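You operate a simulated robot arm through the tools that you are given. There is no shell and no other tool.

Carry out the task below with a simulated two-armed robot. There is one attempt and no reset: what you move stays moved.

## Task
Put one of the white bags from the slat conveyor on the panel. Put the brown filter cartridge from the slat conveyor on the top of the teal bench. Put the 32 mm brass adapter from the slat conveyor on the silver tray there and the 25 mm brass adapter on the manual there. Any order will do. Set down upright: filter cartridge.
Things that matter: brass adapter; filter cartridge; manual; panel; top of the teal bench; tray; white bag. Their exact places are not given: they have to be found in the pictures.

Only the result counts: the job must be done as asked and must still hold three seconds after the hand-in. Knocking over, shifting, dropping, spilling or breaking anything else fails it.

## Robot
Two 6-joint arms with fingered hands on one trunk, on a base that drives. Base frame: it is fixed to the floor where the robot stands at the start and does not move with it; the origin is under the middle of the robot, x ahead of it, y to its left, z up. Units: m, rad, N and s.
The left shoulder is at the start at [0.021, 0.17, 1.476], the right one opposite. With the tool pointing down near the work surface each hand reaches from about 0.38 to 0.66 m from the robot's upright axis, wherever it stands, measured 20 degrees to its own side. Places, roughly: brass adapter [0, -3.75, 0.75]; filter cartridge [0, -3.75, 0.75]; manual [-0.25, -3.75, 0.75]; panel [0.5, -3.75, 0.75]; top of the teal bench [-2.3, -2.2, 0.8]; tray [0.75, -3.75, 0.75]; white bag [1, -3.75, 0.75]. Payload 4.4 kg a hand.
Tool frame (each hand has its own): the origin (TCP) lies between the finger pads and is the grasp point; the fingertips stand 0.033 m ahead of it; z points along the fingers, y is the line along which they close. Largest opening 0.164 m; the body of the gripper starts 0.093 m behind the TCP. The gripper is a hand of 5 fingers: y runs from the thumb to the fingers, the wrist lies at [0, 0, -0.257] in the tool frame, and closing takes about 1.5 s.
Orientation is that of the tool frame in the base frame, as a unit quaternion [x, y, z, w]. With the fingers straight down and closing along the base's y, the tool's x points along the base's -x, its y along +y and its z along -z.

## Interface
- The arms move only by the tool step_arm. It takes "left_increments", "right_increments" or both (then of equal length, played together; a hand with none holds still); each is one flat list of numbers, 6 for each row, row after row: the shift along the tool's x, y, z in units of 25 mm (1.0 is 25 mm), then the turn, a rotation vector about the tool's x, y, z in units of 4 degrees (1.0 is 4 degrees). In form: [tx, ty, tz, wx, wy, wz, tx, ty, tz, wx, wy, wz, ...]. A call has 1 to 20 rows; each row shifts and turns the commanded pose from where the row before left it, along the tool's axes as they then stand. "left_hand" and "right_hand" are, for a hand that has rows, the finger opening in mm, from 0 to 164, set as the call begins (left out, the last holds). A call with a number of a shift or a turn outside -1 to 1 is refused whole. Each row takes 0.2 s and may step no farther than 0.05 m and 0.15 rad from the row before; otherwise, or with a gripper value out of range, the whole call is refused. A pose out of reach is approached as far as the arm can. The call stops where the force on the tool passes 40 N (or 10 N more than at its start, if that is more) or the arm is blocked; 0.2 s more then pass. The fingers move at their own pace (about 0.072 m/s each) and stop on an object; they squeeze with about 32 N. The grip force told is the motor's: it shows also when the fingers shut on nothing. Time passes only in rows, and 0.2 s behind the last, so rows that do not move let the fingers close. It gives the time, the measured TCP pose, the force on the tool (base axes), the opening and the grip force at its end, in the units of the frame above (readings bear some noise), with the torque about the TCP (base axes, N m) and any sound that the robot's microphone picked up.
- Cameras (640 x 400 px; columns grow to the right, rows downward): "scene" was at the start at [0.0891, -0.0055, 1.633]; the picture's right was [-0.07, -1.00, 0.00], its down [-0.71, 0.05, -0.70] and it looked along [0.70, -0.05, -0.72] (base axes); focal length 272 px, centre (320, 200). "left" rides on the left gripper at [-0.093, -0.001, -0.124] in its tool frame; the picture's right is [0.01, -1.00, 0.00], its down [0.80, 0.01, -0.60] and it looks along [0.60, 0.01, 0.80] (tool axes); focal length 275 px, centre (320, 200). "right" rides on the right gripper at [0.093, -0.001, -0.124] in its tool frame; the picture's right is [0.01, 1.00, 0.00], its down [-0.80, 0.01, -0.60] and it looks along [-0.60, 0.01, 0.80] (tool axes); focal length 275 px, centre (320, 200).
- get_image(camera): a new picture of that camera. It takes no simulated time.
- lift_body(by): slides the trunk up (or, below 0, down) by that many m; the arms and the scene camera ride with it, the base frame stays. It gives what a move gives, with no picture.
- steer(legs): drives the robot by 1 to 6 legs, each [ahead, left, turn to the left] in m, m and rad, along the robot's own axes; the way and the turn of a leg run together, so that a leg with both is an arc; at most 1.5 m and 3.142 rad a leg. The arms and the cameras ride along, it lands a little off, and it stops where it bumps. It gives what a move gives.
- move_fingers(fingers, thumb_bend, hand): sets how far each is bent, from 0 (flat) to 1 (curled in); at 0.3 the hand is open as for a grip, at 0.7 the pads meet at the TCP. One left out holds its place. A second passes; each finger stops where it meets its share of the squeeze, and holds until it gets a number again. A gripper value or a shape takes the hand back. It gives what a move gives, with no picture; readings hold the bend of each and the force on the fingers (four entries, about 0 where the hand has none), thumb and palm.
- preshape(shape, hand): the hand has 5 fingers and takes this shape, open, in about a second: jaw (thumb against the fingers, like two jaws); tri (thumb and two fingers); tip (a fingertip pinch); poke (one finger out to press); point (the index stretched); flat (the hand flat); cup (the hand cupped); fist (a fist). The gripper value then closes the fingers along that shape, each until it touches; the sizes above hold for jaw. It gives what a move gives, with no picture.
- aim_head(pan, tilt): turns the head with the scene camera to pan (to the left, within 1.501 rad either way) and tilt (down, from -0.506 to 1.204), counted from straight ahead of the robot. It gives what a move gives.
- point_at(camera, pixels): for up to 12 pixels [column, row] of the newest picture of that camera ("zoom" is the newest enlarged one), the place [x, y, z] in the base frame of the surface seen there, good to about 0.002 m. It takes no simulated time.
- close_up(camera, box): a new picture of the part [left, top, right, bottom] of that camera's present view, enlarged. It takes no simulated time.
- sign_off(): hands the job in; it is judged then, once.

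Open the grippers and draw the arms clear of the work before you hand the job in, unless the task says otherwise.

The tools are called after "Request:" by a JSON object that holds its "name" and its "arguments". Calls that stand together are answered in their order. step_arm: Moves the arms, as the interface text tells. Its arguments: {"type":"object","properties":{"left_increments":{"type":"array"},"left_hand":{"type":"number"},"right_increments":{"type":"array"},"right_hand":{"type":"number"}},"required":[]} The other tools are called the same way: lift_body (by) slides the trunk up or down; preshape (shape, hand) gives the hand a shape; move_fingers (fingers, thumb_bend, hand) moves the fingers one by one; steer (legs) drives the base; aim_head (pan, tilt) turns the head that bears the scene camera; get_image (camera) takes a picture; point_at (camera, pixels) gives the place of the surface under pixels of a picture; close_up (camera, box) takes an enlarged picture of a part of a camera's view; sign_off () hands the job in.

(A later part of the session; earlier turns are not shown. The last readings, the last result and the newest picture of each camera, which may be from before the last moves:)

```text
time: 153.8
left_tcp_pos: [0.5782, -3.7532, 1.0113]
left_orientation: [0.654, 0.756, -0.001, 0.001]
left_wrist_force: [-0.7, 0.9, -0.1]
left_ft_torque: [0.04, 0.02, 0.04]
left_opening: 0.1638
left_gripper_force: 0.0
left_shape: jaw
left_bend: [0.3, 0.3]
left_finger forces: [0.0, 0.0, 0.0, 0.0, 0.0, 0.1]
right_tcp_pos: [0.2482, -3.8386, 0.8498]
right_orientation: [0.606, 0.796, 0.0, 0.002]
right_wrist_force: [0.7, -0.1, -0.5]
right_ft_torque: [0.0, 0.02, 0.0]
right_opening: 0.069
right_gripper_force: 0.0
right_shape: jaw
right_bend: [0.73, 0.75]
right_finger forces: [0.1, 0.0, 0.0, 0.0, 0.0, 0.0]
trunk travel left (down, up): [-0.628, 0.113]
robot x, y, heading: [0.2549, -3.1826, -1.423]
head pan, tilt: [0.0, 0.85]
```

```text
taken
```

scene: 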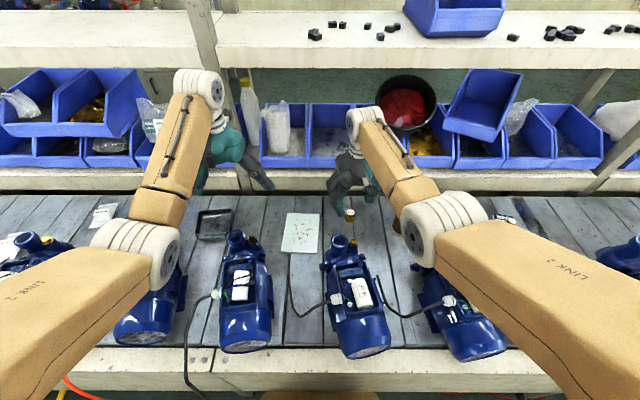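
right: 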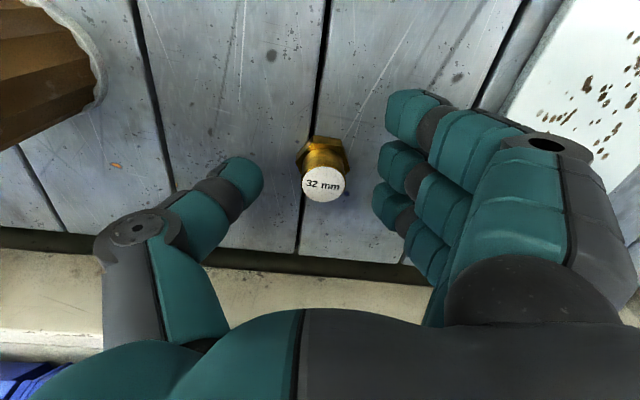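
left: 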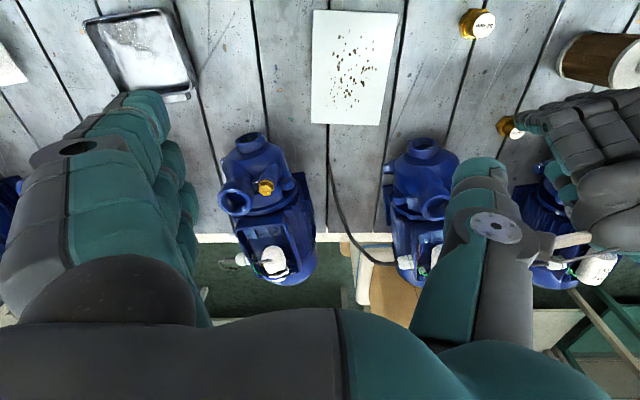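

The adapter's top (323,184) lies between thumb and fingers at TCP height. I close the hand.

Request:
{"name": "step_arm", "arguments": {"right_increments": [0, 0, 0, 0, 0, 0, 0, 0, 0, 0, 0, 0, 0, 0, 0, 0, 0, 0, 0, 0, 0, 0, 0, 0, 0, 0, 0, 0, 0, 0, 0, 0, 0, 0, 0, 0, 0, 0, 0, 0, 0, 0, 0, 0, 0, 0, 0, 0], "right_hand": 5}}

Request:
{"name": "get_image", "arguments": {"camera": "right"}}

```text
time: 155.6
left_tcp_pos: [0.5785, -3.7533, 1.0119]
left_orientation: [0.654, 0.756, 0.0, 0.0]
left_wrist_force: [0.1, 0.5, 0.4]
left_ft_torque: [0.02, 0.0, 0.02]
left_opening: 0.164
left_gripper_force: 0.0
left_shape: jaw
left_bend: [0.3, 0.3]
left_finger forces: [0.1, 0.0, 0.1, 0.1, 0.0, 0.1]
right_tcp_pos: [0.2463, -3.8382, 0.8489]
right_orientation: [0.605, 0.796, -0.001, 0.001]
right_wrist_force: [0.2, 0.4, -0.2]
right_ft_torque: [-0.02, -0.03, 0.03]
right_opening: 0.0159
right_gripper_force: 31.6
right_shape: jaw
right_bend: [0.7, 0.75]
right_finger forces: [0.1, 9.6, 19.2, 0.0, 28.8, 0.0]
trunk travel left (down, up): [-0.628, 0.113]
robot x, y, heading: [0.2567, -3.1853, -1.428]
head pan, tilt: [0.0, 0.85]
```

```text
taken
```

right: 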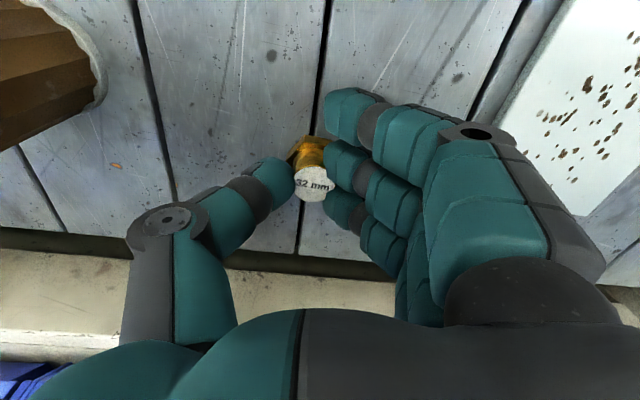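

Held (19 N + 9.6 N on two fingers, thumb 28.8 N). I lift the adapter with the arm and then the trunk, and look at the space in front of the tray.

Request:
{"name": "step_arm", "arguments": {"right_increments": [0, 0, -0.4, 0, 0, 0, 0, 0, -0.7, 0, 0, 0, 0, 0, -0.7, 0, 0, 0, 0, 0, -0.7, 0, 0, 0, 0, 0, -0.7, 0, 0, 0]}}

Request:
{"name": "lift_body", "arguments": {"by": 0.1}}

Request:
{"name": "aim_head", "arguments": {"pan": 0.6, "tilt": 1.1}}

Request:
{"name": "get_image", "arguments": {"camera": "scene"}}

Request:
{"name": "get_image", "arguments": {"camera": "right"}}

```text
time: 156.8
left_tcp_pos: [0.5782, -3.7534, 1.0115]
left_orientation: [0.654, 0.756, 0.0, 0.0]
left_wrist_force: [0.1, -0.4, -0.4]
left_ft_torque: [0.01, 0.02, -0.03]
left_opening: 0.1637
left_gripper_force: 0.1
left_shape: jaw
left_bend: [0.3, 0.3]
left_finger forces: [0.0, 0.1, 0.0, 0.1, 0.1, 0.0]
right_tcp_pos: [0.2461, -3.8387, 0.9295]
right_orientation: [0.606, 0.795, 0.0, 0.001]
right_wrist_force: [0.6, 0.4, -1.1]
right_ft_torque: [0.0, -0.04, -0.01]
right_opening: 0.0158
right_gripper_force: 31.9
right_shape: jaw
right_bend: [0.7, 0.75]
right_finger forces: [0.1, 9.8, 19.1, 0.0, 28.8, 0.1]
trunk travel left (down, up): [-0.628, 0.113]
robot x, y, heading: [0.2545, -3.1852, -1.427]
head pan, tilt: [0.0, 0.85]
```

```text
time: 158.1
left_tcp_pos: [0.578, -3.7545, 1.1106]
left_orientation: [0.654, 0.757, -0.001, 0.001]
left_wrist_force: [0.1, -0.3, -0.7]
left_ft_torque: [0.0, 0.01, 0.03]
left_opening: 0.164
left_gripper_force: 0.1
left_shape: jaw
left_bend: [0.3, 0.3]
left_finger forces: [0.0, 0.1, 0.0, 0.0, 0.0, 0.0]
right_tcp_pos: [0.2459, -3.8377, 1.0292]
right_orientation: [0.605, 0.796, 0.0, 0.0]
right_wrist_force: [0.1, 0.0, -0.8]
right_ft_torque: [0.02, -0.02, -0.02]
right_opening: 0.0158
right_gripper_force: 32.1
right_shape: jaw
right_bend: [0.7, 0.75]
right_finger forces: [0.0, 9.8, 19.1, 0.0, 28.8, 0.1]
trunk travel left (down, up): [-0.728, 0.013]
robot x, y, heading: [0.2571, -3.1842, -1.422]
head pan, tilt: [0.0, 0.85]
```

```text
time: 159.1
left_tcp_pos: [0.5786, -3.7547, 1.1113]
left_orientation: [0.654, 0.757, -0.001, 0.001]
left_wrist_force: [0.6, 0.4, 0.2]
left_ft_torque: [-0.02, 0.02, 0.02]
left_opening: 0.1638
left_gripper_force: 0.1
left_shape: jaw
left_bend: [0.3, 0.3]
left_finger forces: [0.0, 0.0, 0.0, 0.1, 0.0, 0.0]
right_tcp_pos: [0.2467, -3.8384, 1.0297]
right_orientation: [0.605, 0.796, 0.0, 0.001]
right_wrist_force: [0.1, 0.3, -1.1]
right_ft_torque: [-0.02, 0.02, 0.01]
right_opening: 0.016
right_gripper_force: 31.6
right_shape: jaw
right_bend: [0.7, 0.75]
right_finger forces: [0.0, 9.8, 19.1, 0.1, 28.8, 0.0]
trunk travel left (down, up): [-0.728, 0.013]
robot x, y, heading: [0.2511, -3.1886, -1.428]
head pan, tilt: [0.6, 1.1]
```

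```text
taken
```

scene: 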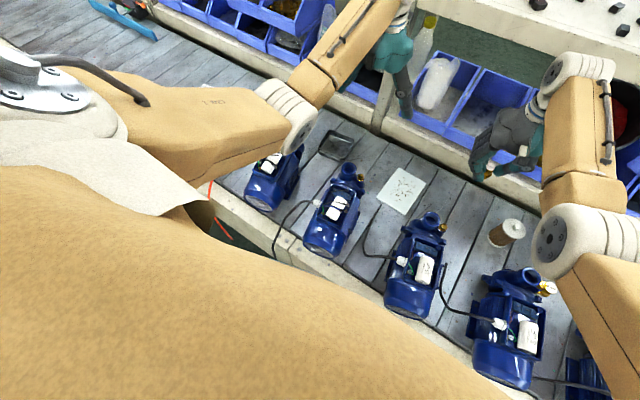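

```text
taken
```

right: 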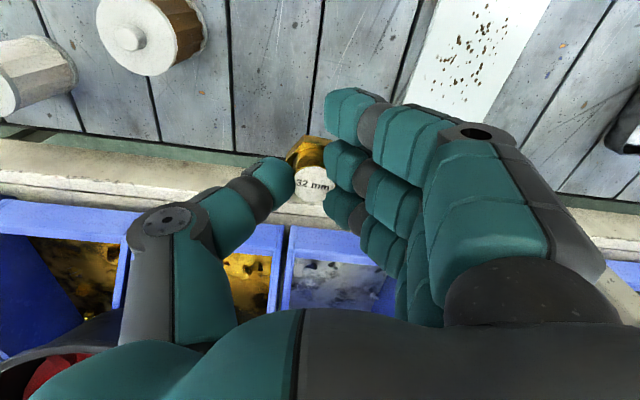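

Adapter is held above. I back off 0.1 m and look left along the conveyor front for hanging cables.

Request:
{"name": "steer", "arguments": {"legs": [[-0.11, 0, 0]]}}

Request:
{"name": "aim_head", "arguments": {"pan": 0.35, "tilt": 1.2}}

Request:
{"name": "get_image", "arguments": {"camera": "scene"}}

Request:
{"name": "get_image", "arguments": {"camera": "left"}}

```text
time: 160.3
left_tcp_pos: [0.5611, -3.6479, 1.1114]
left_orientation: [0.654, 0.756, -0.001, 0.001]
left_wrist_force: [-0.2, 0.4, -0.3]
left_ft_torque: [-0.03, -0.03, -0.02]
left_opening: 0.1641
left_gripper_force: 0.1
left_shape: jaw
left_bend: [0.3, 0.3]
left_finger forces: [0.0, 0.0, 0.1, 0.0, 0.1, 0.0]
right_tcp_pos: [0.2307, -3.7303, 1.0314]
right_orientation: [0.606, 0.795, 0.0, 0.002]
right_wrist_force: [-0.4, 0.9, -0.3]
right_ft_torque: [-0.02, -0.02, 0.0]
right_opening: 0.0157
right_gripper_force: 32.1
right_shape: jaw
right_bend: [0.7, 0.75]
right_finger forces: [0.1, 9.9, 19.1, 0.0, 28.8, 0.0]
trunk travel left (down, up): [-0.728, 0.013]
robot x, y, heading: [0.2397, -3.08, -1.429]
head pan, tilt: [0.6, 1.1]
```

```text
time: 161.1
left_tcp_pos: [0.5621, -3.6485, 1.1115]
left_orientation: [0.655, 0.756, -0.001, 0.001]
left_wrist_force: [-0.5, -0.9, 0.2]
left_ft_torque: [0.0, -0.02, -0.01]
left_opening: 0.1636
left_gripper_force: 0.1
left_shape: jaw
left_bend: [0.3, 0.3]
left_finger forces: [0.0, 0.0, 0.0, 0.0, 0.0, 0.0]
right_tcp_pos: [0.2309, -3.7313, 1.029]
right_orientation: [0.606, 0.795, 0.001, 0.0]
right_wrist_force: [-1.0, 0.0, -1.6]
right_ft_torque: [0.01, 0.01, -0.02]
right_opening: 0.016
right_gripper_force: 31.7
right_shape: jaw
right_bend: [0.7, 0.75]
right_finger forces: [0.1, 9.7, 19.2, 0.0, 28.7, 0.0]
trunk travel left (down, up): [-0.728, 0.013]
robot x, y, heading: [0.2423, -3.0757, -1.425]
head pan, tilt: [0.351, 1.201]
```

```text
taken
```

scene: 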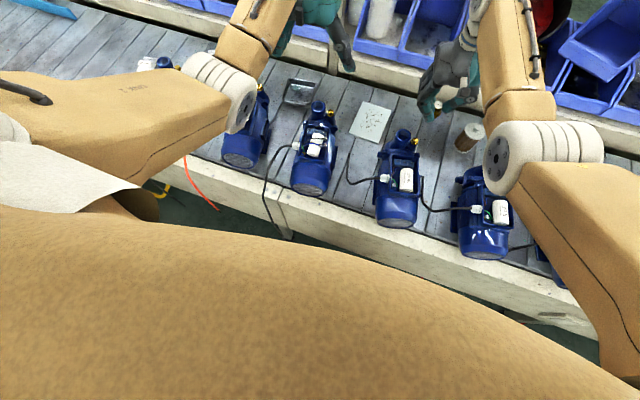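

```text
taken
```

left: 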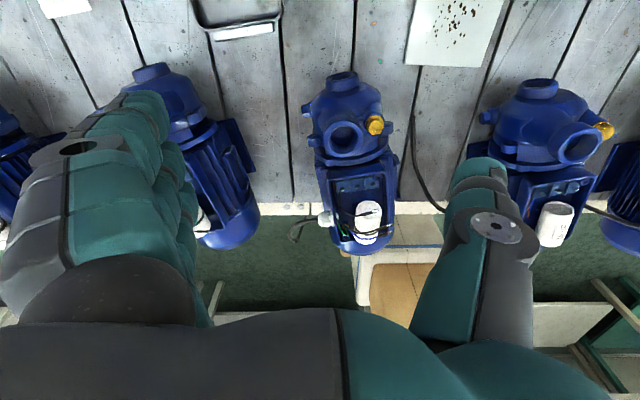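

A black cable hangs at (268,200) and an orange hose at (200,190). I measure them.

Request:
{"name": "point_at", "arguments": {"camera": "scene", "pixels": [[266, 195], [268, 215], [278, 165], [189, 165], [200, 190], [216, 208], [160, 188], [285, 225], [240, 190], [312, 140], [245, 140]]}}

```text
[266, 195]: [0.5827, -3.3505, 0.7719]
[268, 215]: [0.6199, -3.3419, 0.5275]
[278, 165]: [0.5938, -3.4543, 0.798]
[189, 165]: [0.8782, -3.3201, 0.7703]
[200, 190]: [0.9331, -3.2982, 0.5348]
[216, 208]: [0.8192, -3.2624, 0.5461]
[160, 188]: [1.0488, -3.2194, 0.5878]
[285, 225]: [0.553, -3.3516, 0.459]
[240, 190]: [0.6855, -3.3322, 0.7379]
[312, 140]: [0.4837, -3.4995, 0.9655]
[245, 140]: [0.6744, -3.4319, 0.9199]
```

The orange hose hangs at u≈0.35–0.46 and sticks out to v≈3.345. I look further left to see how it runs to the floor.

Request:
{"name": "aim_head", "arguments": {"pan": 0.9, "tilt": 0.95}}

Request:
{"name": "get_image", "arguments": {"camera": "scene"}}

Request:
{"name": "aim_head", "arguments": {"pan": 1.2, "tilt": 0.8}}

Request:
{"name": "get_image", "arguments": {"camera": "scene"}}

```text
time: 162.1
left_tcp_pos: [0.5628, -3.6477, 1.1107]
left_orientation: [0.655, 0.755, -0.002, 0.0]
left_wrist_force: [0.0, -0.3, 0.4]
left_ft_torque: [0.02, 0.0, 0.01]
left_opening: 0.1639
left_gripper_force: 0.0
left_shape: jaw
left_bend: [0.3, 0.3]
left_finger forces: [0.0, 0.0, 0.0, 0.1, 0.0, 0.0]
right_tcp_pos: [0.2291, -3.7318, 1.03]
right_orientation: [0.607, 0.795, 0.0, 0.0]
right_wrist_force: [0.5, 0.2, -0.8]
right_ft_torque: [0.04, 0.0, 0.03]
right_opening: 0.0158
right_gripper_force: 32.1
right_shape: jaw
right_bend: [0.7, 0.75]
right_finger forces: [0.0, 9.7, 19.1, 0.1, 28.8, 0.0]
trunk travel left (down, up): [-0.728, 0.013]
robot x, y, heading: [0.239, -3.074, -1.423]
head pan, tilt: [0.901, 0.949]
```

```text
taken
```

scene: 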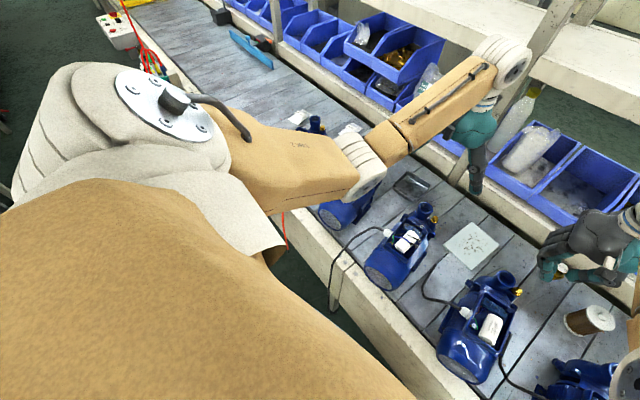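

```text
time: 162.8
left_tcp_pos: [0.561, -3.6474, 1.1108]
left_orientation: [0.655, 0.756, -0.001, 0.001]
left_wrist_force: [-0.7, -0.2, -0.1]
left_ft_torque: [-0.01, -0.01, 0.03]
left_opening: 0.1638
left_gripper_force: 0.0
left_shape: jaw
left_bend: [0.3, 0.3]
left_finger forces: [0.0, 0.0, 0.0, 0.1, 0.0, 0.0]
right_tcp_pos: [0.2298, -3.732, 1.0302]
right_orientation: [0.606, 0.795, 0.0, 0.001]
right_wrist_force: [0.0, 0.3, -0.9]
right_ft_torque: [0.0, 0.0, 0.01]
right_opening: 0.0154
right_gripper_force: 31.9
right_shape: jaw
right_bend: [0.7, 0.75]
right_finger forces: [0.0, 9.8, 19.1, 0.0, 28.8, 0.0]
trunk travel left (down, up): [-0.728, 0.013]
robot x, y, heading: [0.2399, -3.0727, -1.423]
head pan, tilt: [1.201, 0.799]
```

```text
taken
```

scene: 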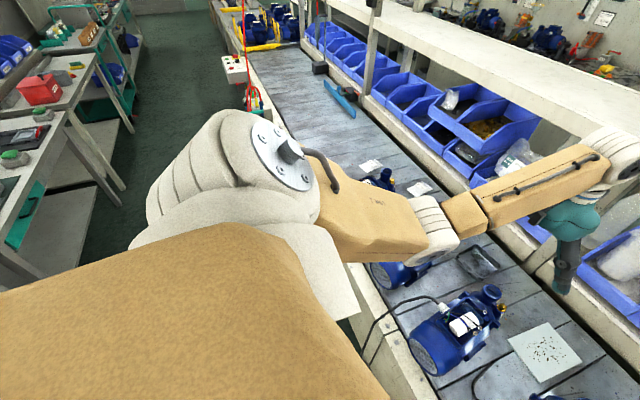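

The hose is hidden by my own body from here. I step back to the middle of the aisle and strafe left to view that stretch of the conveyor front.

Request:
{"name": "steer", "arguments": {"legs": [[-0.22, 0, 0], [0, 0.55, 0]]}}

Request:
{"name": "aim_head", "arguments": {"pan": 0.0, "tilt": 0.95}}

Request:
{"name": "get_image", "arguments": {"camera": "scene"}}

```text
time: 167.4
left_tcp_pos: [1.0862, -3.3455, 1.1114]
left_orientation: [0.653, 0.757, -0.001, 0.0]
left_wrist_force: [0.0, 0.1, 0.1]
left_ft_torque: [-0.04, -0.02, 0.0]
left_opening: 0.1641
left_gripper_force: 0.1
left_shape: jaw
left_bend: [0.3, 0.3]
left_finger forces: [0.0, 0.1, 0.0, 0.0, 0.0, 0.0]
right_tcp_pos: [0.7544, -3.4304, 1.0301]
right_orientation: [0.603, 0.798, 0.0, 0.001]
right_wrist_force: [-0.3, -0.8, -1.5]
right_ft_torque: [0.0, 0.0, -0.01]
right_opening: 0.0157
right_gripper_force: 31.9
right_shape: jaw
right_bend: [0.7, 0.75]
right_finger forces: [0.0, 9.9, 19.2, 0.1, 28.7, 0.1]
trunk travel left (down, up): [-0.728, 0.013]
robot x, y, heading: [0.7643, -2.7745, -1.424]
head pan, tilt: [1.201, 0.799]
```

```text
time: 168.8
left_tcp_pos: [1.0851, -3.3455, 1.1117]
left_orientation: [0.652, 0.758, -0.001, 0.0]
left_wrist_force: [0.6, -0.4, 0.1]
left_ft_torque: [0.0, -0.01, 0.02]
left_opening: 0.1639
left_gripper_force: 0.1
left_shape: jaw
left_bend: [0.3, 0.3]
left_finger forces: [0.0, 0.0, 0.1, 0.0, 0.0, 0.0]
right_tcp_pos: [0.755, -3.431, 1.0299]
right_orientation: [0.604, 0.797, -0.001, 0.001]
right_wrist_force: [-0.6, 0.4, -0.8]
right_ft_torque: [-0.01, 0.01, 0.0]
right_opening: 0.0158
right_gripper_force: 31.9
right_shape: jaw
right_bend: [0.7, 0.75]
right_finger forces: [0.1, 9.9, 19.2, 0.0, 28.7, 0.0]
trunk travel left (down, up): [-0.728, 0.013]
robot x, y, heading: [0.7548, -2.7731, -1.423]
head pan, tilt: [0.0, 0.949]
```

```text
taken
```

scene: 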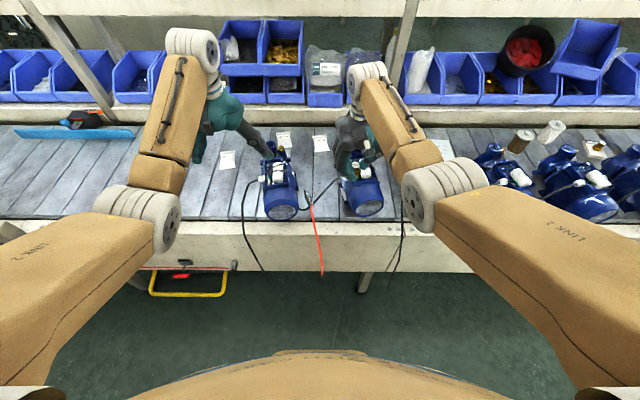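

Now visible: orange hose dangling from a pump, ending at (322,272); black cables at (245,230) and (400,250); white bags at (228,160), (283,138), (320,143). I measure and zoom.

Request:
{"name": "point_at", "arguments": {"camera": "scene", "pixels": [[322, 272], [316, 237], [311, 205], [262, 268], [243, 225], [394, 268], [402, 235], [225, 292], [155, 290], [363, 290], [320, 250], [190, 270]]}}

Request:
{"name": "close_up", "arguments": {"camera": "scene", "box": [190, 100, 430, 230]}}

```text
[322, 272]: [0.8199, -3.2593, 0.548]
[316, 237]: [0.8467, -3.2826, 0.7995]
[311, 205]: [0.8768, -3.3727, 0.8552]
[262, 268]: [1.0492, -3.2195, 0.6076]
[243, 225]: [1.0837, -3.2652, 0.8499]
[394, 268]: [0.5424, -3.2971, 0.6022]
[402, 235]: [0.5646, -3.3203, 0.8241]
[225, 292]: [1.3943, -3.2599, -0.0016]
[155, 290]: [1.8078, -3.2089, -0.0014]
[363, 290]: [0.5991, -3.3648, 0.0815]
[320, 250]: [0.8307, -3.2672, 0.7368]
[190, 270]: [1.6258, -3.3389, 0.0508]
```

```text
2.67 times, centred on (310, 165) of scene
```

zoom: 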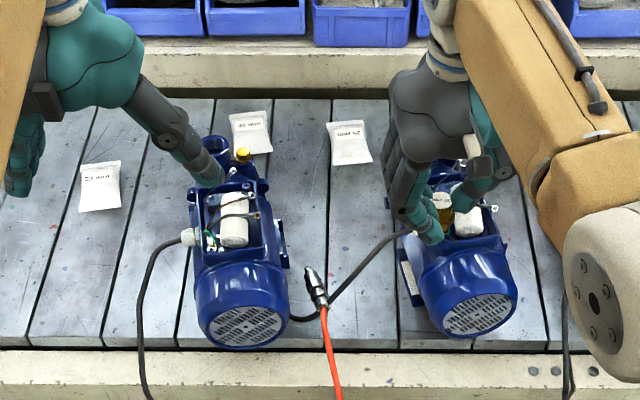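

The cables stick out to v≈3.335, while my column at v_r=3.15 reaches only 3.31. I measure the bags in the zoom.

Request:
{"name": "point_at", "arguments": {"camera": "zoom", "pixels": [[330, 123], [365, 122], [370, 162], [334, 164], [350, 143], [232, 116], [268, 113], [272, 150], [238, 156], [252, 133], [100, 188], [84, 165]]}}

Request:
{"name": "close_up", "arguments": {"camera": "scene", "box": [210, 120, 350, 190]}}

```text
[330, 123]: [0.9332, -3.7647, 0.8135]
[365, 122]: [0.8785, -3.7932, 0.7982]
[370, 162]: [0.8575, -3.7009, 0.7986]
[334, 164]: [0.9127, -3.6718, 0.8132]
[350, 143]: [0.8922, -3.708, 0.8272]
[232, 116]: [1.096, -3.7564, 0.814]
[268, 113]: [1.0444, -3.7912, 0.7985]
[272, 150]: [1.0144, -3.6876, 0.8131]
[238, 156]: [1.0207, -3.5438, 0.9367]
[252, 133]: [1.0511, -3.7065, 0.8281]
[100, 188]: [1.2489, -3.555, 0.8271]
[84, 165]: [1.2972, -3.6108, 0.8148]
```

```text
4.57 times, centred on (280, 155) of scene
```

zoom: 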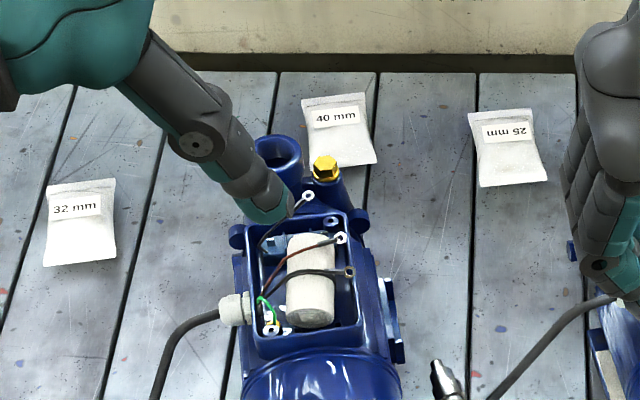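

The bag "25 mm" (0.893,-3.72) is nearest to the panel. First the 32 mm adapter: I raise the hand 25 mm, strafe right 0.14 m and drive ahead 0.29 m toward the tray.

Request:
{"name": "step_arm", "arguments": {"right_increments": [0, 0, -0.5, 0, 0, 0, 0, 0, -0.5, 0, 0, 0]}}

Request:
{"name": "steer", "arguments": {"legs": [[0, -0.14, -0.006], [0.29, 0, 0]]}}

Request:
{"name": "get_image", "arguments": {"camera": "right"}}

Request:
{"name": "get_image", "arguments": {"camera": "scene"}}

```text
time: 169.4
left_tcp_pos: [1.0859, -3.345, 1.1111]
left_orientation: [0.653, 0.757, -0.001, 0.0]
left_wrist_force: [0.1, 0.0, -0.4]
left_ft_torque: [0.0, -0.02, -0.02]
left_opening: 0.164
left_gripper_force: 0.1
left_shape: jaw
left_bend: [0.3, 0.3]
left_finger forces: [0.1, 0.0, 0.0, 0.0, 0.0, 0.1]
right_tcp_pos: [0.7553, -3.4311, 1.0546]
right_orientation: [0.603, 0.797, 0.0, 0.0]
right_wrist_force: [-0.8, 0.3, -0.4]
right_ft_torque: [0.02, 0.02, 0.0]
right_opening: 0.0156
right_gripper_force: 32.2
right_shape: jaw
right_bend: [0.7, 0.75]
right_finger forces: [0.1, 10.0, 19.2, 0.0, 28.8, 0.0]
trunk travel left (down, up): [-0.728, 0.013]
robot x, y, heading: [0.7573, -2.7757, -1.423]
head pan, tilt: [0.0, 0.949]
```

```text
time: 172.3
left_tcp_pos: [0.9868, -3.6559, 1.1107]
left_orientation: [0.654, 0.756, 0.0, 0.0]
left_wrist_force: [-0.4, -0.8, -0.1]
left_ft_torque: [0.03, -0.06, -0.01]
left_opening: 0.1638
left_gripper_force: 0.1
left_shape: jaw
left_bend: [0.3, 0.3]
left_finger forces: [0.0, 0.0, 0.1, 0.0, 0.0, 0.1]
right_tcp_pos: [0.6549, -3.7398, 1.0533]
right_orientation: [0.606, 0.796, 0.001, 0.001]
right_wrist_force: [0.7, 0.0, -0.3]
right_ft_torque: [0.03, -0.03, 0.01]
right_opening: 0.0158
right_gripper_force: 32.2
right_shape: jaw
right_bend: [0.7, 0.75]
right_finger forces: [0.0, 10.1, 19.2, 0.0, 28.9, 0.0]
trunk travel left (down, up): [-0.728, 0.013]
robot x, y, heading: [0.6653, -3.0823, -1.431]
head pan, tilt: [0.0, 0.949]
```

```text
taken
```

right: 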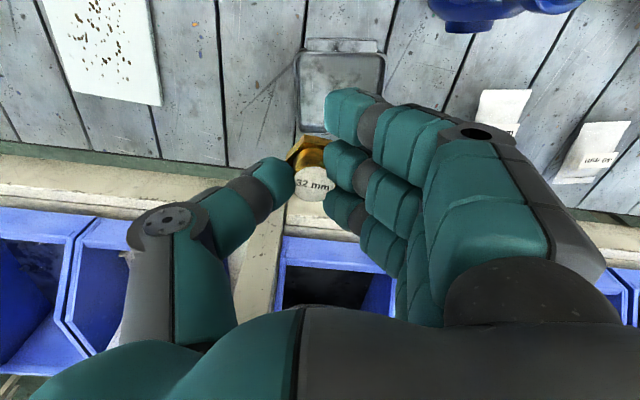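

```text
taken
```

scene: 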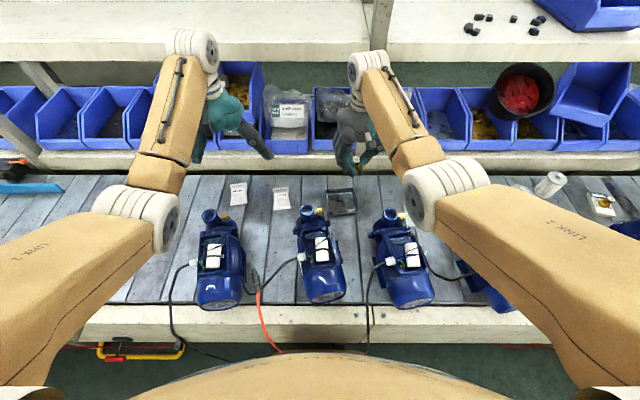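

The tray is visible at (340,95) in the hand camera. I measure its inside.

Request:
{"name": "close_up", "arguments": {"camera": "right", "box": [260, 20, 420, 140]}}

Request:
{"name": "point_at", "arguments": {"camera": "right", "pixels": [[302, 60], [382, 58], [304, 128], [310, 70], [372, 70], [310, 115], [340, 85], [320, 100], [360, 45], [340, 75]]}}

Request:
{"name": "close_up", "arguments": {"camera": "scene", "box": [300, 170, 400, 240]}}

```text
3.33 times, centred on (340, 80) of right
```

zoom: 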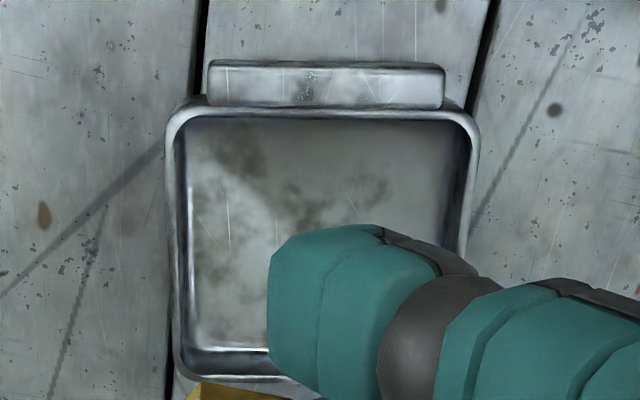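

```text
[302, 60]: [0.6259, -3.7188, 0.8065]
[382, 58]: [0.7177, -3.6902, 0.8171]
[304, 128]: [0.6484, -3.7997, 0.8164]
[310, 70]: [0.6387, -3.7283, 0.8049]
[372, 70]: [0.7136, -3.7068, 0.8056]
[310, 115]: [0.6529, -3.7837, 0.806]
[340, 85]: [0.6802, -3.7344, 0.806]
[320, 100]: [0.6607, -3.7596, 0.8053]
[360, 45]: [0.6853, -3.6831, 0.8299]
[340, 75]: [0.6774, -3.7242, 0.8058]
```

```text
5.71 times, centred on (350, 205) of scene
```

zoom: 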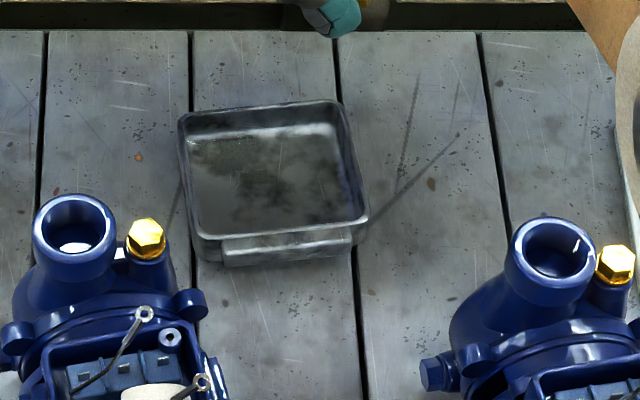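

The tray's inner floor is ~87×71 mm, centre (0.684,-3.745), floor z≈0.806, rim 0.828. My outer fingers may overlap the rim, so I measure how low each fingertip really is relative to the adapter.

Request:
{"name": "close_up", "arguments": {"camera": "scene", "box": [320, 120, 400, 190]}}

Request:
{"name": "close_up", "arguments": {"camera": "left", "box": [400, 0, 640, 200]}}

```text
5.71 times, centred on (360, 155) of scene
```

zoom: 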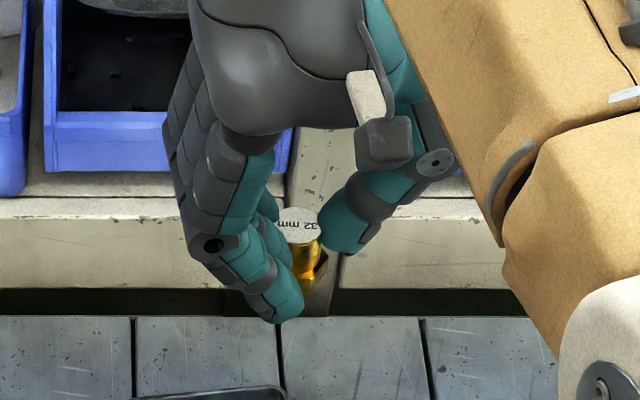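

```text
2.00 times, centred on (520, 100) of left
```

zoom: 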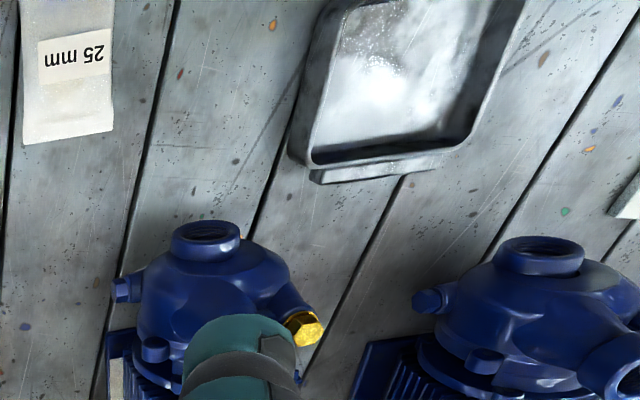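

The index fingertip at zoom (278,316) is visible beside the adapter. I measure these points.

Request:
{"name": "close_up", "arguments": {"camera": "scene", "box": [320, 120, 400, 190]}}

Request:
{"name": "point_at", "arguments": {"camera": "zoom", "pixels": [[278, 318], [290, 300], [265, 300], [298, 222], [305, 290], [312, 275], [345, 248], [335, 225], [240, 265], [285, 230], [295, 250]]}}

```text
5.71 times, centred on (360, 155) of scene
```

zoom: 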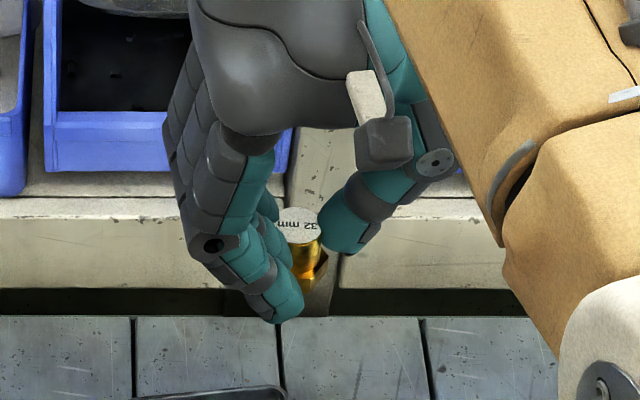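

```text
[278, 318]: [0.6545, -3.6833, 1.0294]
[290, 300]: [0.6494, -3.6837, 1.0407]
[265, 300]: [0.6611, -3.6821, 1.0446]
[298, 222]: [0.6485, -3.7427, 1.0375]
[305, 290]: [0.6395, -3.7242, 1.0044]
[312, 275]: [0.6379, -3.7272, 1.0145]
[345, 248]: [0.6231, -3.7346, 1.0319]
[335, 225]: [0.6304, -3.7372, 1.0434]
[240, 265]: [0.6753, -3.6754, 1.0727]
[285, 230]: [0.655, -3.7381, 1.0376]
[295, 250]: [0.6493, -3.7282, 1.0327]
```

Index fingertip reaches ~26–30 mm below the TCP and 55 mm toward me, so it would hit the tray's rim/handle (z 0.83) before the adapter touches the floor. I will set the adapter on a free slat spot at (0.553,-3.76) and regrip it higher; first move above it and lower the trunk.

Request:
{"name": "step_arm", "arguments": {"right_increments": [0.062, -0.83, 0, 0, 0, 0, 0.062, -0.83, 0, 0, 0, 0, 0.062, -0.83, 0, 0, 0, 0, 0.062, -0.83, 0, 0, 0, 0, 0.062, -0.83, 0, 0, 0, 0]}}

Request:
{"name": "lift_body", "arguments": {"by": -0.12}}

Request:
{"name": "get_image", "arguments": {"camera": "right"}}

Request:
{"name": "get_image", "arguments": {"camera": "scene"}}

```text
time: 173.5
left_tcp_pos: [0.9857, -3.6544, 1.1118]
left_orientation: [0.655, 0.755, -0.001, 0.001]
left_wrist_force: [0.3, 0.6, 0.2]
left_ft_torque: [-0.02, -0.02, 0.0]
left_opening: 0.164
left_gripper_force: 0.0
left_shape: jaw
left_bend: [0.3, 0.3]
left_finger forces: [0.0, 0.1, 0.0, 0.0, 0.0, 0.1]
right_tcp_pos: [0.5526, -3.7594, 1.0564]
right_orientation: [0.606, 0.795, 0.0, 0.001]
right_wrist_force: [0.0, 0.1, -1.1]
right_ft_torque: [0.03, -0.02, -0.01]
right_opening: 0.0157
right_gripper_force: 31.5
right_shape: jaw
right_bend: [0.7, 0.75]
right_finger forces: [0.1, 10.2, 19.2, 0.0, 28.8, 0.0]
trunk travel left (down, up): [-0.728, 0.013]
robot x, y, heading: [0.665, -3.0822, -1.424]
head pan, tilt: [0.0, 0.949]
```

```text
time: 175.0
left_tcp_pos: [0.9879, -3.6542, 0.9915]
left_orientation: [0.654, 0.756, -0.003, 0.001]
left_wrist_force: [0.4, 0.5, 0.3]
left_ft_torque: [0.0, 0.02, -0.04]
left_opening: 0.1639
left_gripper_force: 0.1
left_shape: jaw
left_bend: [0.3, 0.3]
left_finger forces: [0.0, 0.0, 0.0, 0.0, 0.0, 0.0]
right_tcp_pos: [0.5533, -3.759, 0.9336]
right_orientation: [0.606, 0.795, -0.001, 0.001]
right_wrist_force: [0.3, 0.1, -0.2]
right_ft_torque: [-0.02, -0.02, 0.02]
right_opening: 0.0157
right_gripper_force: 32.2
right_shape: jaw
right_bend: [0.7, 0.75]
right_finger forces: [0.1, 10.1, 19.2, 0.0, 28.8, 0.1]
trunk travel left (down, up): [-0.608, 0.133]
robot x, y, heading: [0.6665, -3.0809, -1.424]
head pan, tilt: [0.0, 0.949]
```

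```text
taken
```

right: 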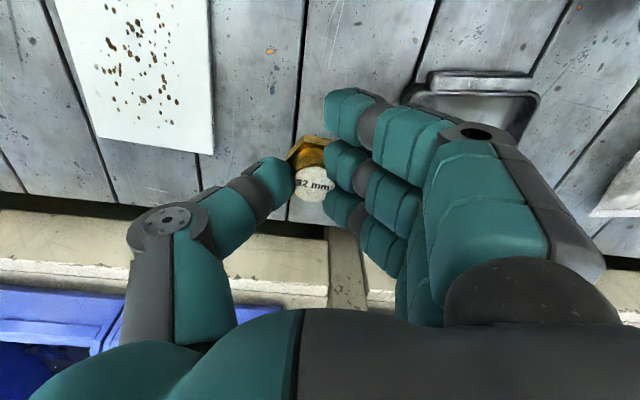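

```text
taken
```

scene: 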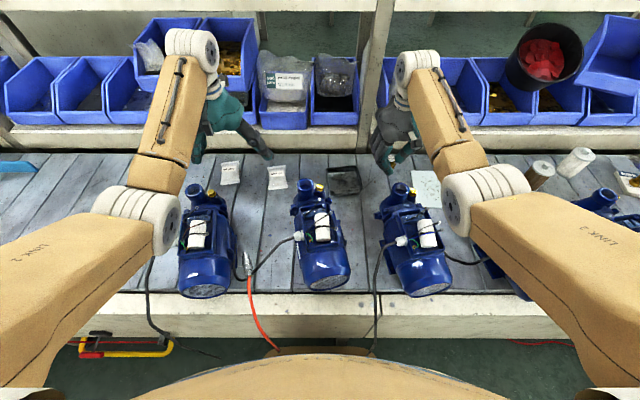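

Left hand is clear (tips 0.958, 12 cm behind the pump outlets). I lower the right hand 83 mm so the adapter nearly touches the slat.

Request:
{"name": "step_arm", "arguments": {"right_increments": [0, 0, 0.6, 0, 0, 0, 0, 0, 0.7, 0, 0, 0, 0, 0, 0.7, 0, 0, 0, 0, 0, 0.6, 0, 0, 0, 0, 0, 0.4, 0, 0, 0, 0, 0, 0.2, 0, 0, 0, 0, 0, 0.1, 0, 0, 0, 0, 0, 0, 0, 0, 0]}}

Request:
{"name": "get_image", "arguments": {"camera": "right"}}

Request:
{"name": "close_up", "arguments": {"camera": "scene", "box": [340, 130, 440, 220]}}

```text
time: 176.8
left_tcp_pos: [0.9868, -3.6549, 0.9913]
left_orientation: [0.654, 0.756, -0.002, 0.001]
left_wrist_force: [0.3, 0.4, 0.0]
left_ft_torque: [-0.01, -0.01, 0.01]
left_opening: 0.1638
left_gripper_force: 0.0
left_shape: jaw
left_bend: [0.3, 0.3]
left_finger forces: [0.0, 0.1, 0.0, 0.0, 0.0, 0.0]
right_tcp_pos: [0.5543, -3.7586, 0.8507]
right_orientation: [0.606, 0.796, -0.001, 0.001]
right_wrist_force: [0.7, -0.3, -1.6]
right_ft_torque: [0.0, -0.03, -0.01]
right_opening: 0.0156
right_gripper_force: 31.5
right_shape: jaw
right_bend: [0.7, 0.75]
right_finger forces: [0.0, 10.2, 19.4, 0.0, 28.9, 0.0]
trunk travel left (down, up): [-0.608, 0.133]
robot x, y, heading: [0.6633, -3.0862, -1.428]
head pan, tilt: [0.0, 0.949]
```

```text
taken
```

right: 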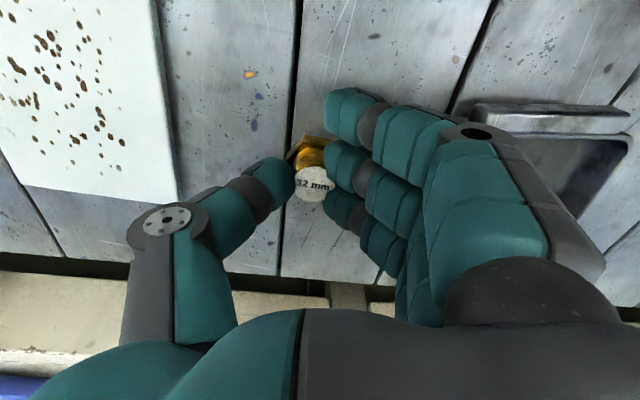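

```text
4.44 times, centred on (390, 175) of scene
```

zoom: 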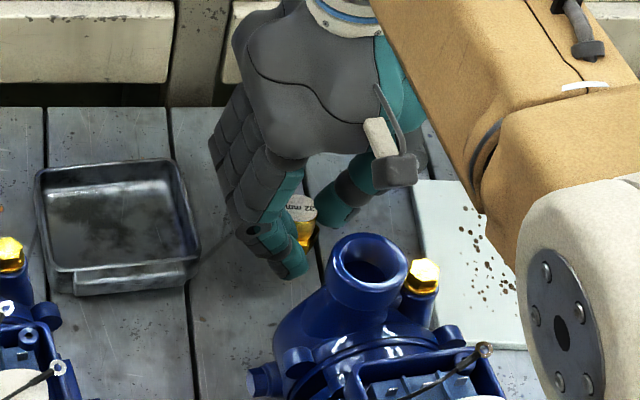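

Almost down (no contact yet at TCP 0.8507). I lower in 1.5 mm steps until contact.

Request:
{"name": "step_arm", "arguments": {"right_increments": [0, 0, 0.06, 0, 0, 0, 0, 0, 0.04, 0, 0, 0, 0, 0, 0, 0, 0, 0]}}

```text
time: 177.6
left_tcp_pos: [0.9876, -3.6531, 0.9907]
left_orientation: [0.655, 0.756, -0.001, 0.0]
left_wrist_force: [0.0, 0.1, -0.2]
left_ft_torque: [0.01, -0.01, -0.01]
left_opening: 0.1638
left_gripper_force: 0.0
left_shape: jaw
left_bend: [0.3, 0.3]
left_finger forces: [0.0, 0.0, 0.0, 0.0, 0.1, 0.0]
right_tcp_pos: [0.5531, -3.7595, 0.8491]
right_orientation: [0.607, 0.795, -0.001, 0.002]
right_wrist_force: [-1.0, -1.4, 4.5]
right_ft_torque: [-0.04, -0.01, -0.01]
right_opening: 0.0159
right_gripper_force: 32.5
right_shape: jaw
right_bend: [0.7, 0.75]
right_finger forces: [0.1, 10.3, 20.1, 0.0, 30.5, 0.0]
trunk travel left (down, up): [-0.608, 0.133]
robot x, y, heading: [0.6632, -3.0816, -1.423]
head pan, tilt: [0.0, 0.949]
```

Contact (4.5 N). I open to 50 mm, raise the hand 8 mm, and then close again so the adapter sits lower in the fingers.

Request:
{"name": "step_arm", "arguments": {"right_increments": [0, 0, 0, 0, 0, 0, 0, 0, 0, 0, 0, 0, 0, 0, 0, 0, 0, 0, 0, 0, 0, 0, 0, 0, 0, 0, 0, 0, 0, 0, 0, 0, -0.17, 0, 0, 0, 0, 0, -0.17, 0, 0, 0, 0, 0, 0, 0, 0, 0], "right_hand": 50}}

Request:
{"name": "get_image", "arguments": {"camera": "right"}}

```text
time: 179.4
left_tcp_pos: [0.9874, -3.6544, 0.9912]
left_orientation: [0.655, 0.756, -0.001, 0.0]
left_wrist_force: [-0.2, 0.6, -0.1]
left_ft_torque: [0.0, 0.01, -0.01]
left_opening: 0.1636
left_gripper_force: 0.1
left_shape: jaw
left_bend: [0.3, 0.3]
left_finger forces: [0.1, 0.0, 0.1, 0.1, 0.0, 0.0]
right_tcp_pos: [0.5538, -3.7583, 0.8577]
right_orientation: [0.606, 0.795, 0.001, 0.0]
right_wrist_force: [-0.7, 0.0, 0.2]
right_ft_torque: [0.0, -0.01, -0.01]
right_opening: 0.0496
right_gripper_force: 0.2
right_shape: jaw
right_bend: [0.73, 0.76]
right_finger forces: [0.1, 0.1, 0.0, 0.1, 0.0, 0.0]
trunk travel left (down, up): [-0.608, 0.133]
robot x, y, heading: [0.665, -3.0839, -1.431]
head pan, tilt: [0.0, 0.949]
```

```text
taken
```

right: 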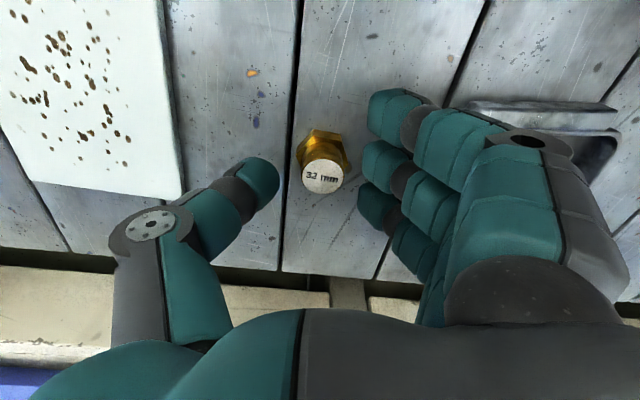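

The adapter stands upright, centred. I lower 2 mm for a better overlap and close the hand.

Request:
{"name": "step_arm", "arguments": {"right_increments": [0, 0, 0.08, 0, 0, 0, 0, 0, 0, 0, 0, 0]}}

Request:
{"name": "step_arm", "arguments": {"right_increments": [0, 0, 0, 0, 0, 0, 0, 0, 0, 0, 0, 0, 0, 0, 0, 0, 0, 0, 0, 0, 0, 0, 0, 0, 0, 0, 0, 0, 0, 0, 0, 0, 0, 0, 0, 0, 0, 0, 0, 0, 0, 0], "right_hand": 5}}

Request:
{"name": "get_image", "arguments": {"camera": "right"}}

```text
time: 180.0
left_tcp_pos: [0.9876, -3.655, 0.9906]
left_orientation: [0.655, 0.756, 0.0, 0.0]
left_wrist_force: [-0.6, 0.9, -0.7]
left_ft_torque: [0.0, 0.02, -0.02]
left_opening: 0.1636
left_gripper_force: 0.1
left_shape: jaw
left_bend: [0.3, 0.3]
left_finger forces: [0.0, 0.0, 0.1, 0.0, 0.0, 0.1]
right_tcp_pos: [0.554, -3.7577, 0.8562]
right_orientation: [0.606, 0.796, -0.001, 0.001]
right_wrist_force: [-0.5, 0.1, 0.7]
right_ft_torque: [-0.02, -0.02, 0.01]
right_opening: 0.0493
right_gripper_force: 0.0
right_shape: jaw
right_bend: [0.73, 0.76]
right_finger forces: [0.0, 0.0, 0.1, 0.0, 0.1, 0.0]
trunk travel left (down, up): [-0.608, 0.133]
robot x, y, heading: [0.6643, -3.0849, -1.426]
head pan, tilt: [0.0, 0.949]
```

```text
time: 181.6
left_tcp_pos: [0.9868, -3.6552, 0.9915]
left_orientation: [0.655, 0.755, -0.001, 0.0]
left_wrist_force: [-0.2, 0.3, 0.0]
left_ft_torque: [-0.01, 0.03, 0.04]
left_opening: 0.1639
left_gripper_force: 0.1
left_shape: jaw
left_bend: [0.3, 0.3]
left_finger forces: [0.0, 0.0, 0.0, 0.0, 0.0, 0.0]
right_tcp_pos: [0.5545, -3.7587, 0.8555]
right_orientation: [0.606, 0.796, -0.001, 0.0]
right_wrist_force: [0.2, -0.7, 1.6]
right_ft_torque: [-0.03, 0.03, 0.01]
right_opening: 0.015
right_gripper_force: 32.0
right_shape: jaw
right_bend: [0.7, 0.74]
right_finger forces: [0.0, 15.1, 13.3, 0.1, 28.3, 0.0]
trunk travel left (down, up): [-0.608, 0.133]
robot x, y, heading: [0.6647, -3.087, -1.428]
head pan, tilt: [0.0, 0.949]
```

```text
taken
```

right: 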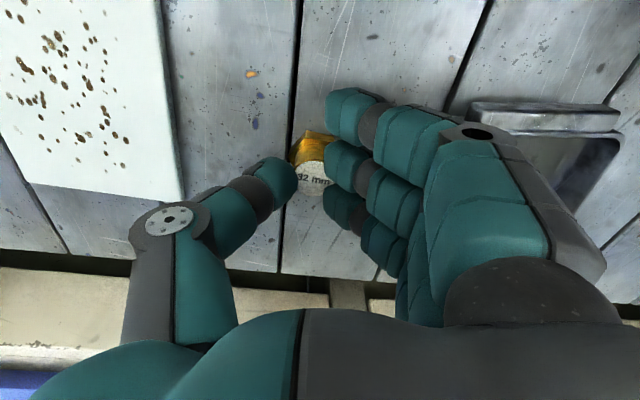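

Gripped again (15.1+13.3 N vs thumb 28.3 N), adapter bottom now 57.5 mm below the TCP. I lift 7 cm and move over the tray centre.

Request:
{"name": "step_arm", "arguments": {"right_increments": [0, 0, -0.4, 0, 0, 0, 0, 0, -0.8, 0, 0, 0, 0, 0, -0.8, 0, 0, 0, 0, 0, -0.8, 0, 0, 0, -0.144, 0.89, 0, 0, 0, 0, -0.144, 0.89, 0, 0, 0, 0, -0.144, 0.89, 0, 0, 0, 0, -0.144, 0.89, 0, 0, 0, 0, -0.144, 0.89, 0, 0, 0, 0, -0.144, 0.89, 0, 0, 0, 0, 0, 0, 0, 0, 0, 0]}}

Request:
{"name": "get_image", "arguments": {"camera": "right"}}

Request:
{"name": "close_up", "arguments": {"camera": "scene", "box": [300, 130, 400, 220]}}

```text
time: 184.0
left_tcp_pos: [0.9859, -3.6533, 0.9918]
left_orientation: [0.655, 0.755, 0.0, 0.0]
left_wrist_force: [0.0, -0.1, 0.5]
left_ft_torque: [0.03, -0.04, 0.0]
left_opening: 0.164
left_gripper_force: 0.0
left_shape: jaw
left_bend: [0.3, 0.3]
left_finger forces: [0.1, 0.0, 0.0, 0.1, 0.1, 0.0]
right_tcp_pos: [0.6887, -3.7437, 0.9257]
right_orientation: [0.605, 0.796, 0.0, 0.001]
right_wrist_force: [-0.5, -0.6, -0.5]
right_ft_torque: [0.04, 0.0, -0.03]
right_opening: 0.0147
right_gripper_force: 31.9
right_shape: jaw
right_bend: [0.7, 0.74]
right_finger forces: [0.0, 15.1, 13.4, 0.1, 27.6, 0.0]
trunk travel left (down, up): [-0.608, 0.133]
robot x, y, heading: [0.6676, -3.0837, -1.424]
head pan, tilt: [0.0, 0.949]
```

```text
taken
```

right: 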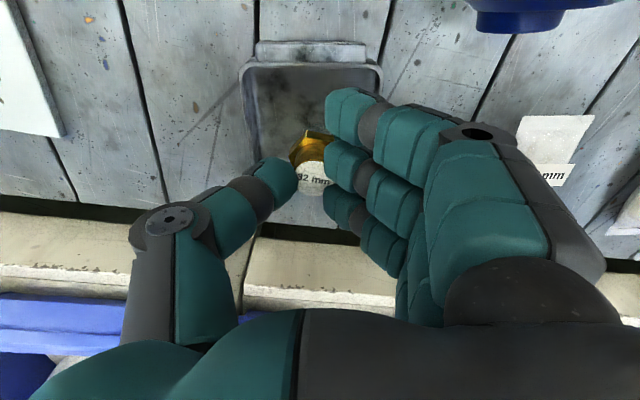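

```text
4.44 times, centred on (350, 175) of scene
```

zoom: 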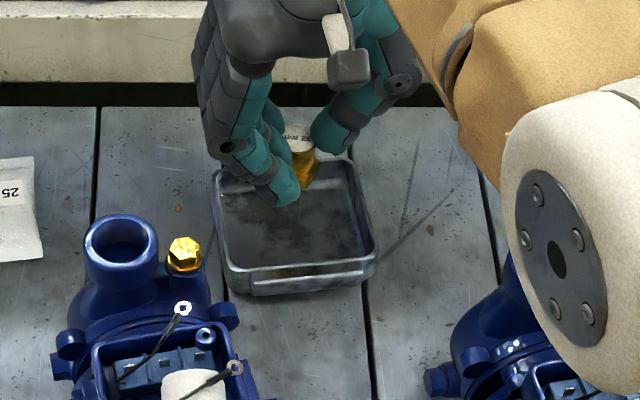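

I verify adapter vs. tray: measure adapter top and tray corners.

Request:
{"name": "point_at", "arguments": {"camera": "right", "pixels": [[314, 180], [310, 150], [250, 75], [372, 72], [252, 72], [258, 110], [300, 85], [262, 150], [245, 150], [310, 50]]}}

Request:
{"name": "point_at", "arguments": {"camera": "zoom", "pixels": [[215, 170], [228, 272], [375, 240], [350, 160], [300, 220], [365, 245], [235, 262], [340, 180], [297, 140]]}}

```text
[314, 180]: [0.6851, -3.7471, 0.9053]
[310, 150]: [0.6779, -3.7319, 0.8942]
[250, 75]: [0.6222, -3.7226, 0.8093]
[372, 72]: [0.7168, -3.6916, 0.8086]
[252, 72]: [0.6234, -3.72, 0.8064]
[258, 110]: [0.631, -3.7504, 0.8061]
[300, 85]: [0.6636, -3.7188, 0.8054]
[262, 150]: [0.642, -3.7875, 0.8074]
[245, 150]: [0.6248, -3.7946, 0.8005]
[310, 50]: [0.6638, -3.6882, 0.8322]
```

```text
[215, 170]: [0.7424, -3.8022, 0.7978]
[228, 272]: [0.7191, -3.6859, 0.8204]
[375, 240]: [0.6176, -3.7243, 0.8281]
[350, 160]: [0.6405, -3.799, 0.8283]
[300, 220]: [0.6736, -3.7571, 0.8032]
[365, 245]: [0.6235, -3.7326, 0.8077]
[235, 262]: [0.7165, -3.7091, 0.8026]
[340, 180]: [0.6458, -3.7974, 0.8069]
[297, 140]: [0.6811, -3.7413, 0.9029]
```

The adapter is within 4 mm of the tray centre. I descend 57 mm, then creep to contact.

Request:
{"name": "step_arm", "arguments": {"right_increments": [0, 0, 0.5, 0, 0, 0, 0, 0, 0.6, 0, 0, 0, 0, 0, 0.6, 0, 0, 0, 0, 0, 0.4, 0, 0, 0, 0, 0, 0.2, 0, 0, 0, 0, 0, 0, 0, 0, 0]}}

Request:
{"name": "get_image", "arguments": {"camera": "right"}}

Request:
{"name": "close_up", "arguments": {"camera": "scene", "box": [300, 130, 400, 220]}}

```text
time: 185.4
left_tcp_pos: [0.9873, -3.6554, 0.9915]
left_orientation: [0.654, 0.756, -0.001, 0.001]
left_wrist_force: [0.3, 0.4, -0.1]
left_ft_torque: [0.01, 0.02, -0.03]
left_opening: 0.164
left_gripper_force: 0.0
left_shape: jaw
left_bend: [0.3, 0.3]
left_finger forces: [0.0, 0.0, 0.0, 0.1, 0.0, 0.0]
right_tcp_pos: [0.6865, -3.7435, 0.8682]
right_orientation: [0.606, 0.796, 0.0, 0.001]
right_wrist_force: [-0.3, 0.0, -1.1]
right_ft_torque: [0.01, 0.0, 0.04]
right_opening: 0.0148
right_gripper_force: 32.2
right_shape: jaw
right_bend: [0.7, 0.74]
right_finger forces: [0.0, 15.2, 13.3, 0.0, 27.4, 0.0]
trunk travel left (down, up): [-0.608, 0.133]
robot x, y, heading: [0.6649, -3.0846, -1.424]
head pan, tilt: [0.0, 0.949]
```

```text
taken
```

right: 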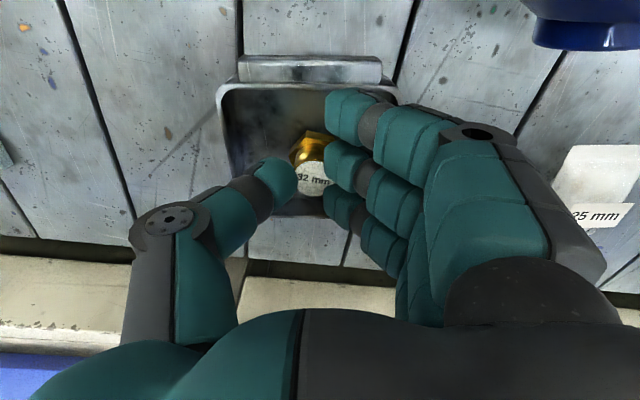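

```text
4.44 times, centred on (350, 175) of scene
```

zoom: 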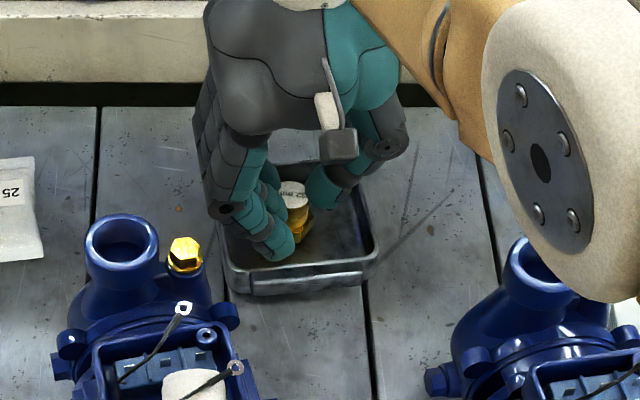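

Fingers are inside/above the rim without touching. I creep down to contact.

Request:
{"name": "step_arm", "arguments": {"right_increments": [0, 0, 0.08, 0, 0, 0, 0, 0, 0.06, 0, 0, 0, 0, 0, 0, 0, 0, 0]}}

```text
time: 186.2
left_tcp_pos: [0.9873, -3.6543, 0.9913]
left_orientation: [0.655, 0.756, -0.001, 0.0]
left_wrist_force: [0.2, 0.0, 0.6]
left_ft_torque: [0.02, 0.01, -0.01]
left_opening: 0.164
left_gripper_force: 0.0
left_shape: jaw
left_bend: [0.3, 0.3]
left_finger forces: [0.1, 0.1, 0.0, 0.0, 0.1, 0.0]
right_tcp_pos: [0.6868, -3.7426, 0.8644]
right_orientation: [0.606, 0.796, 0.001, 0.0]
right_wrist_force: [1.0, 0.6, -1.1]
right_ft_torque: [0.04, -0.03, 0.03]
right_opening: 0.0149
right_gripper_force: 31.7
right_shape: jaw
right_bend: [0.7, 0.74]
right_finger forces: [0.0, 15.2, 13.4, 0.1, 27.4, 0.0]
trunk travel left (down, up): [-0.608, 0.133]
robot x, y, heading: [0.6635, -3.0893, -1.426]
head pan, tilt: [0.0, 0.949]
```

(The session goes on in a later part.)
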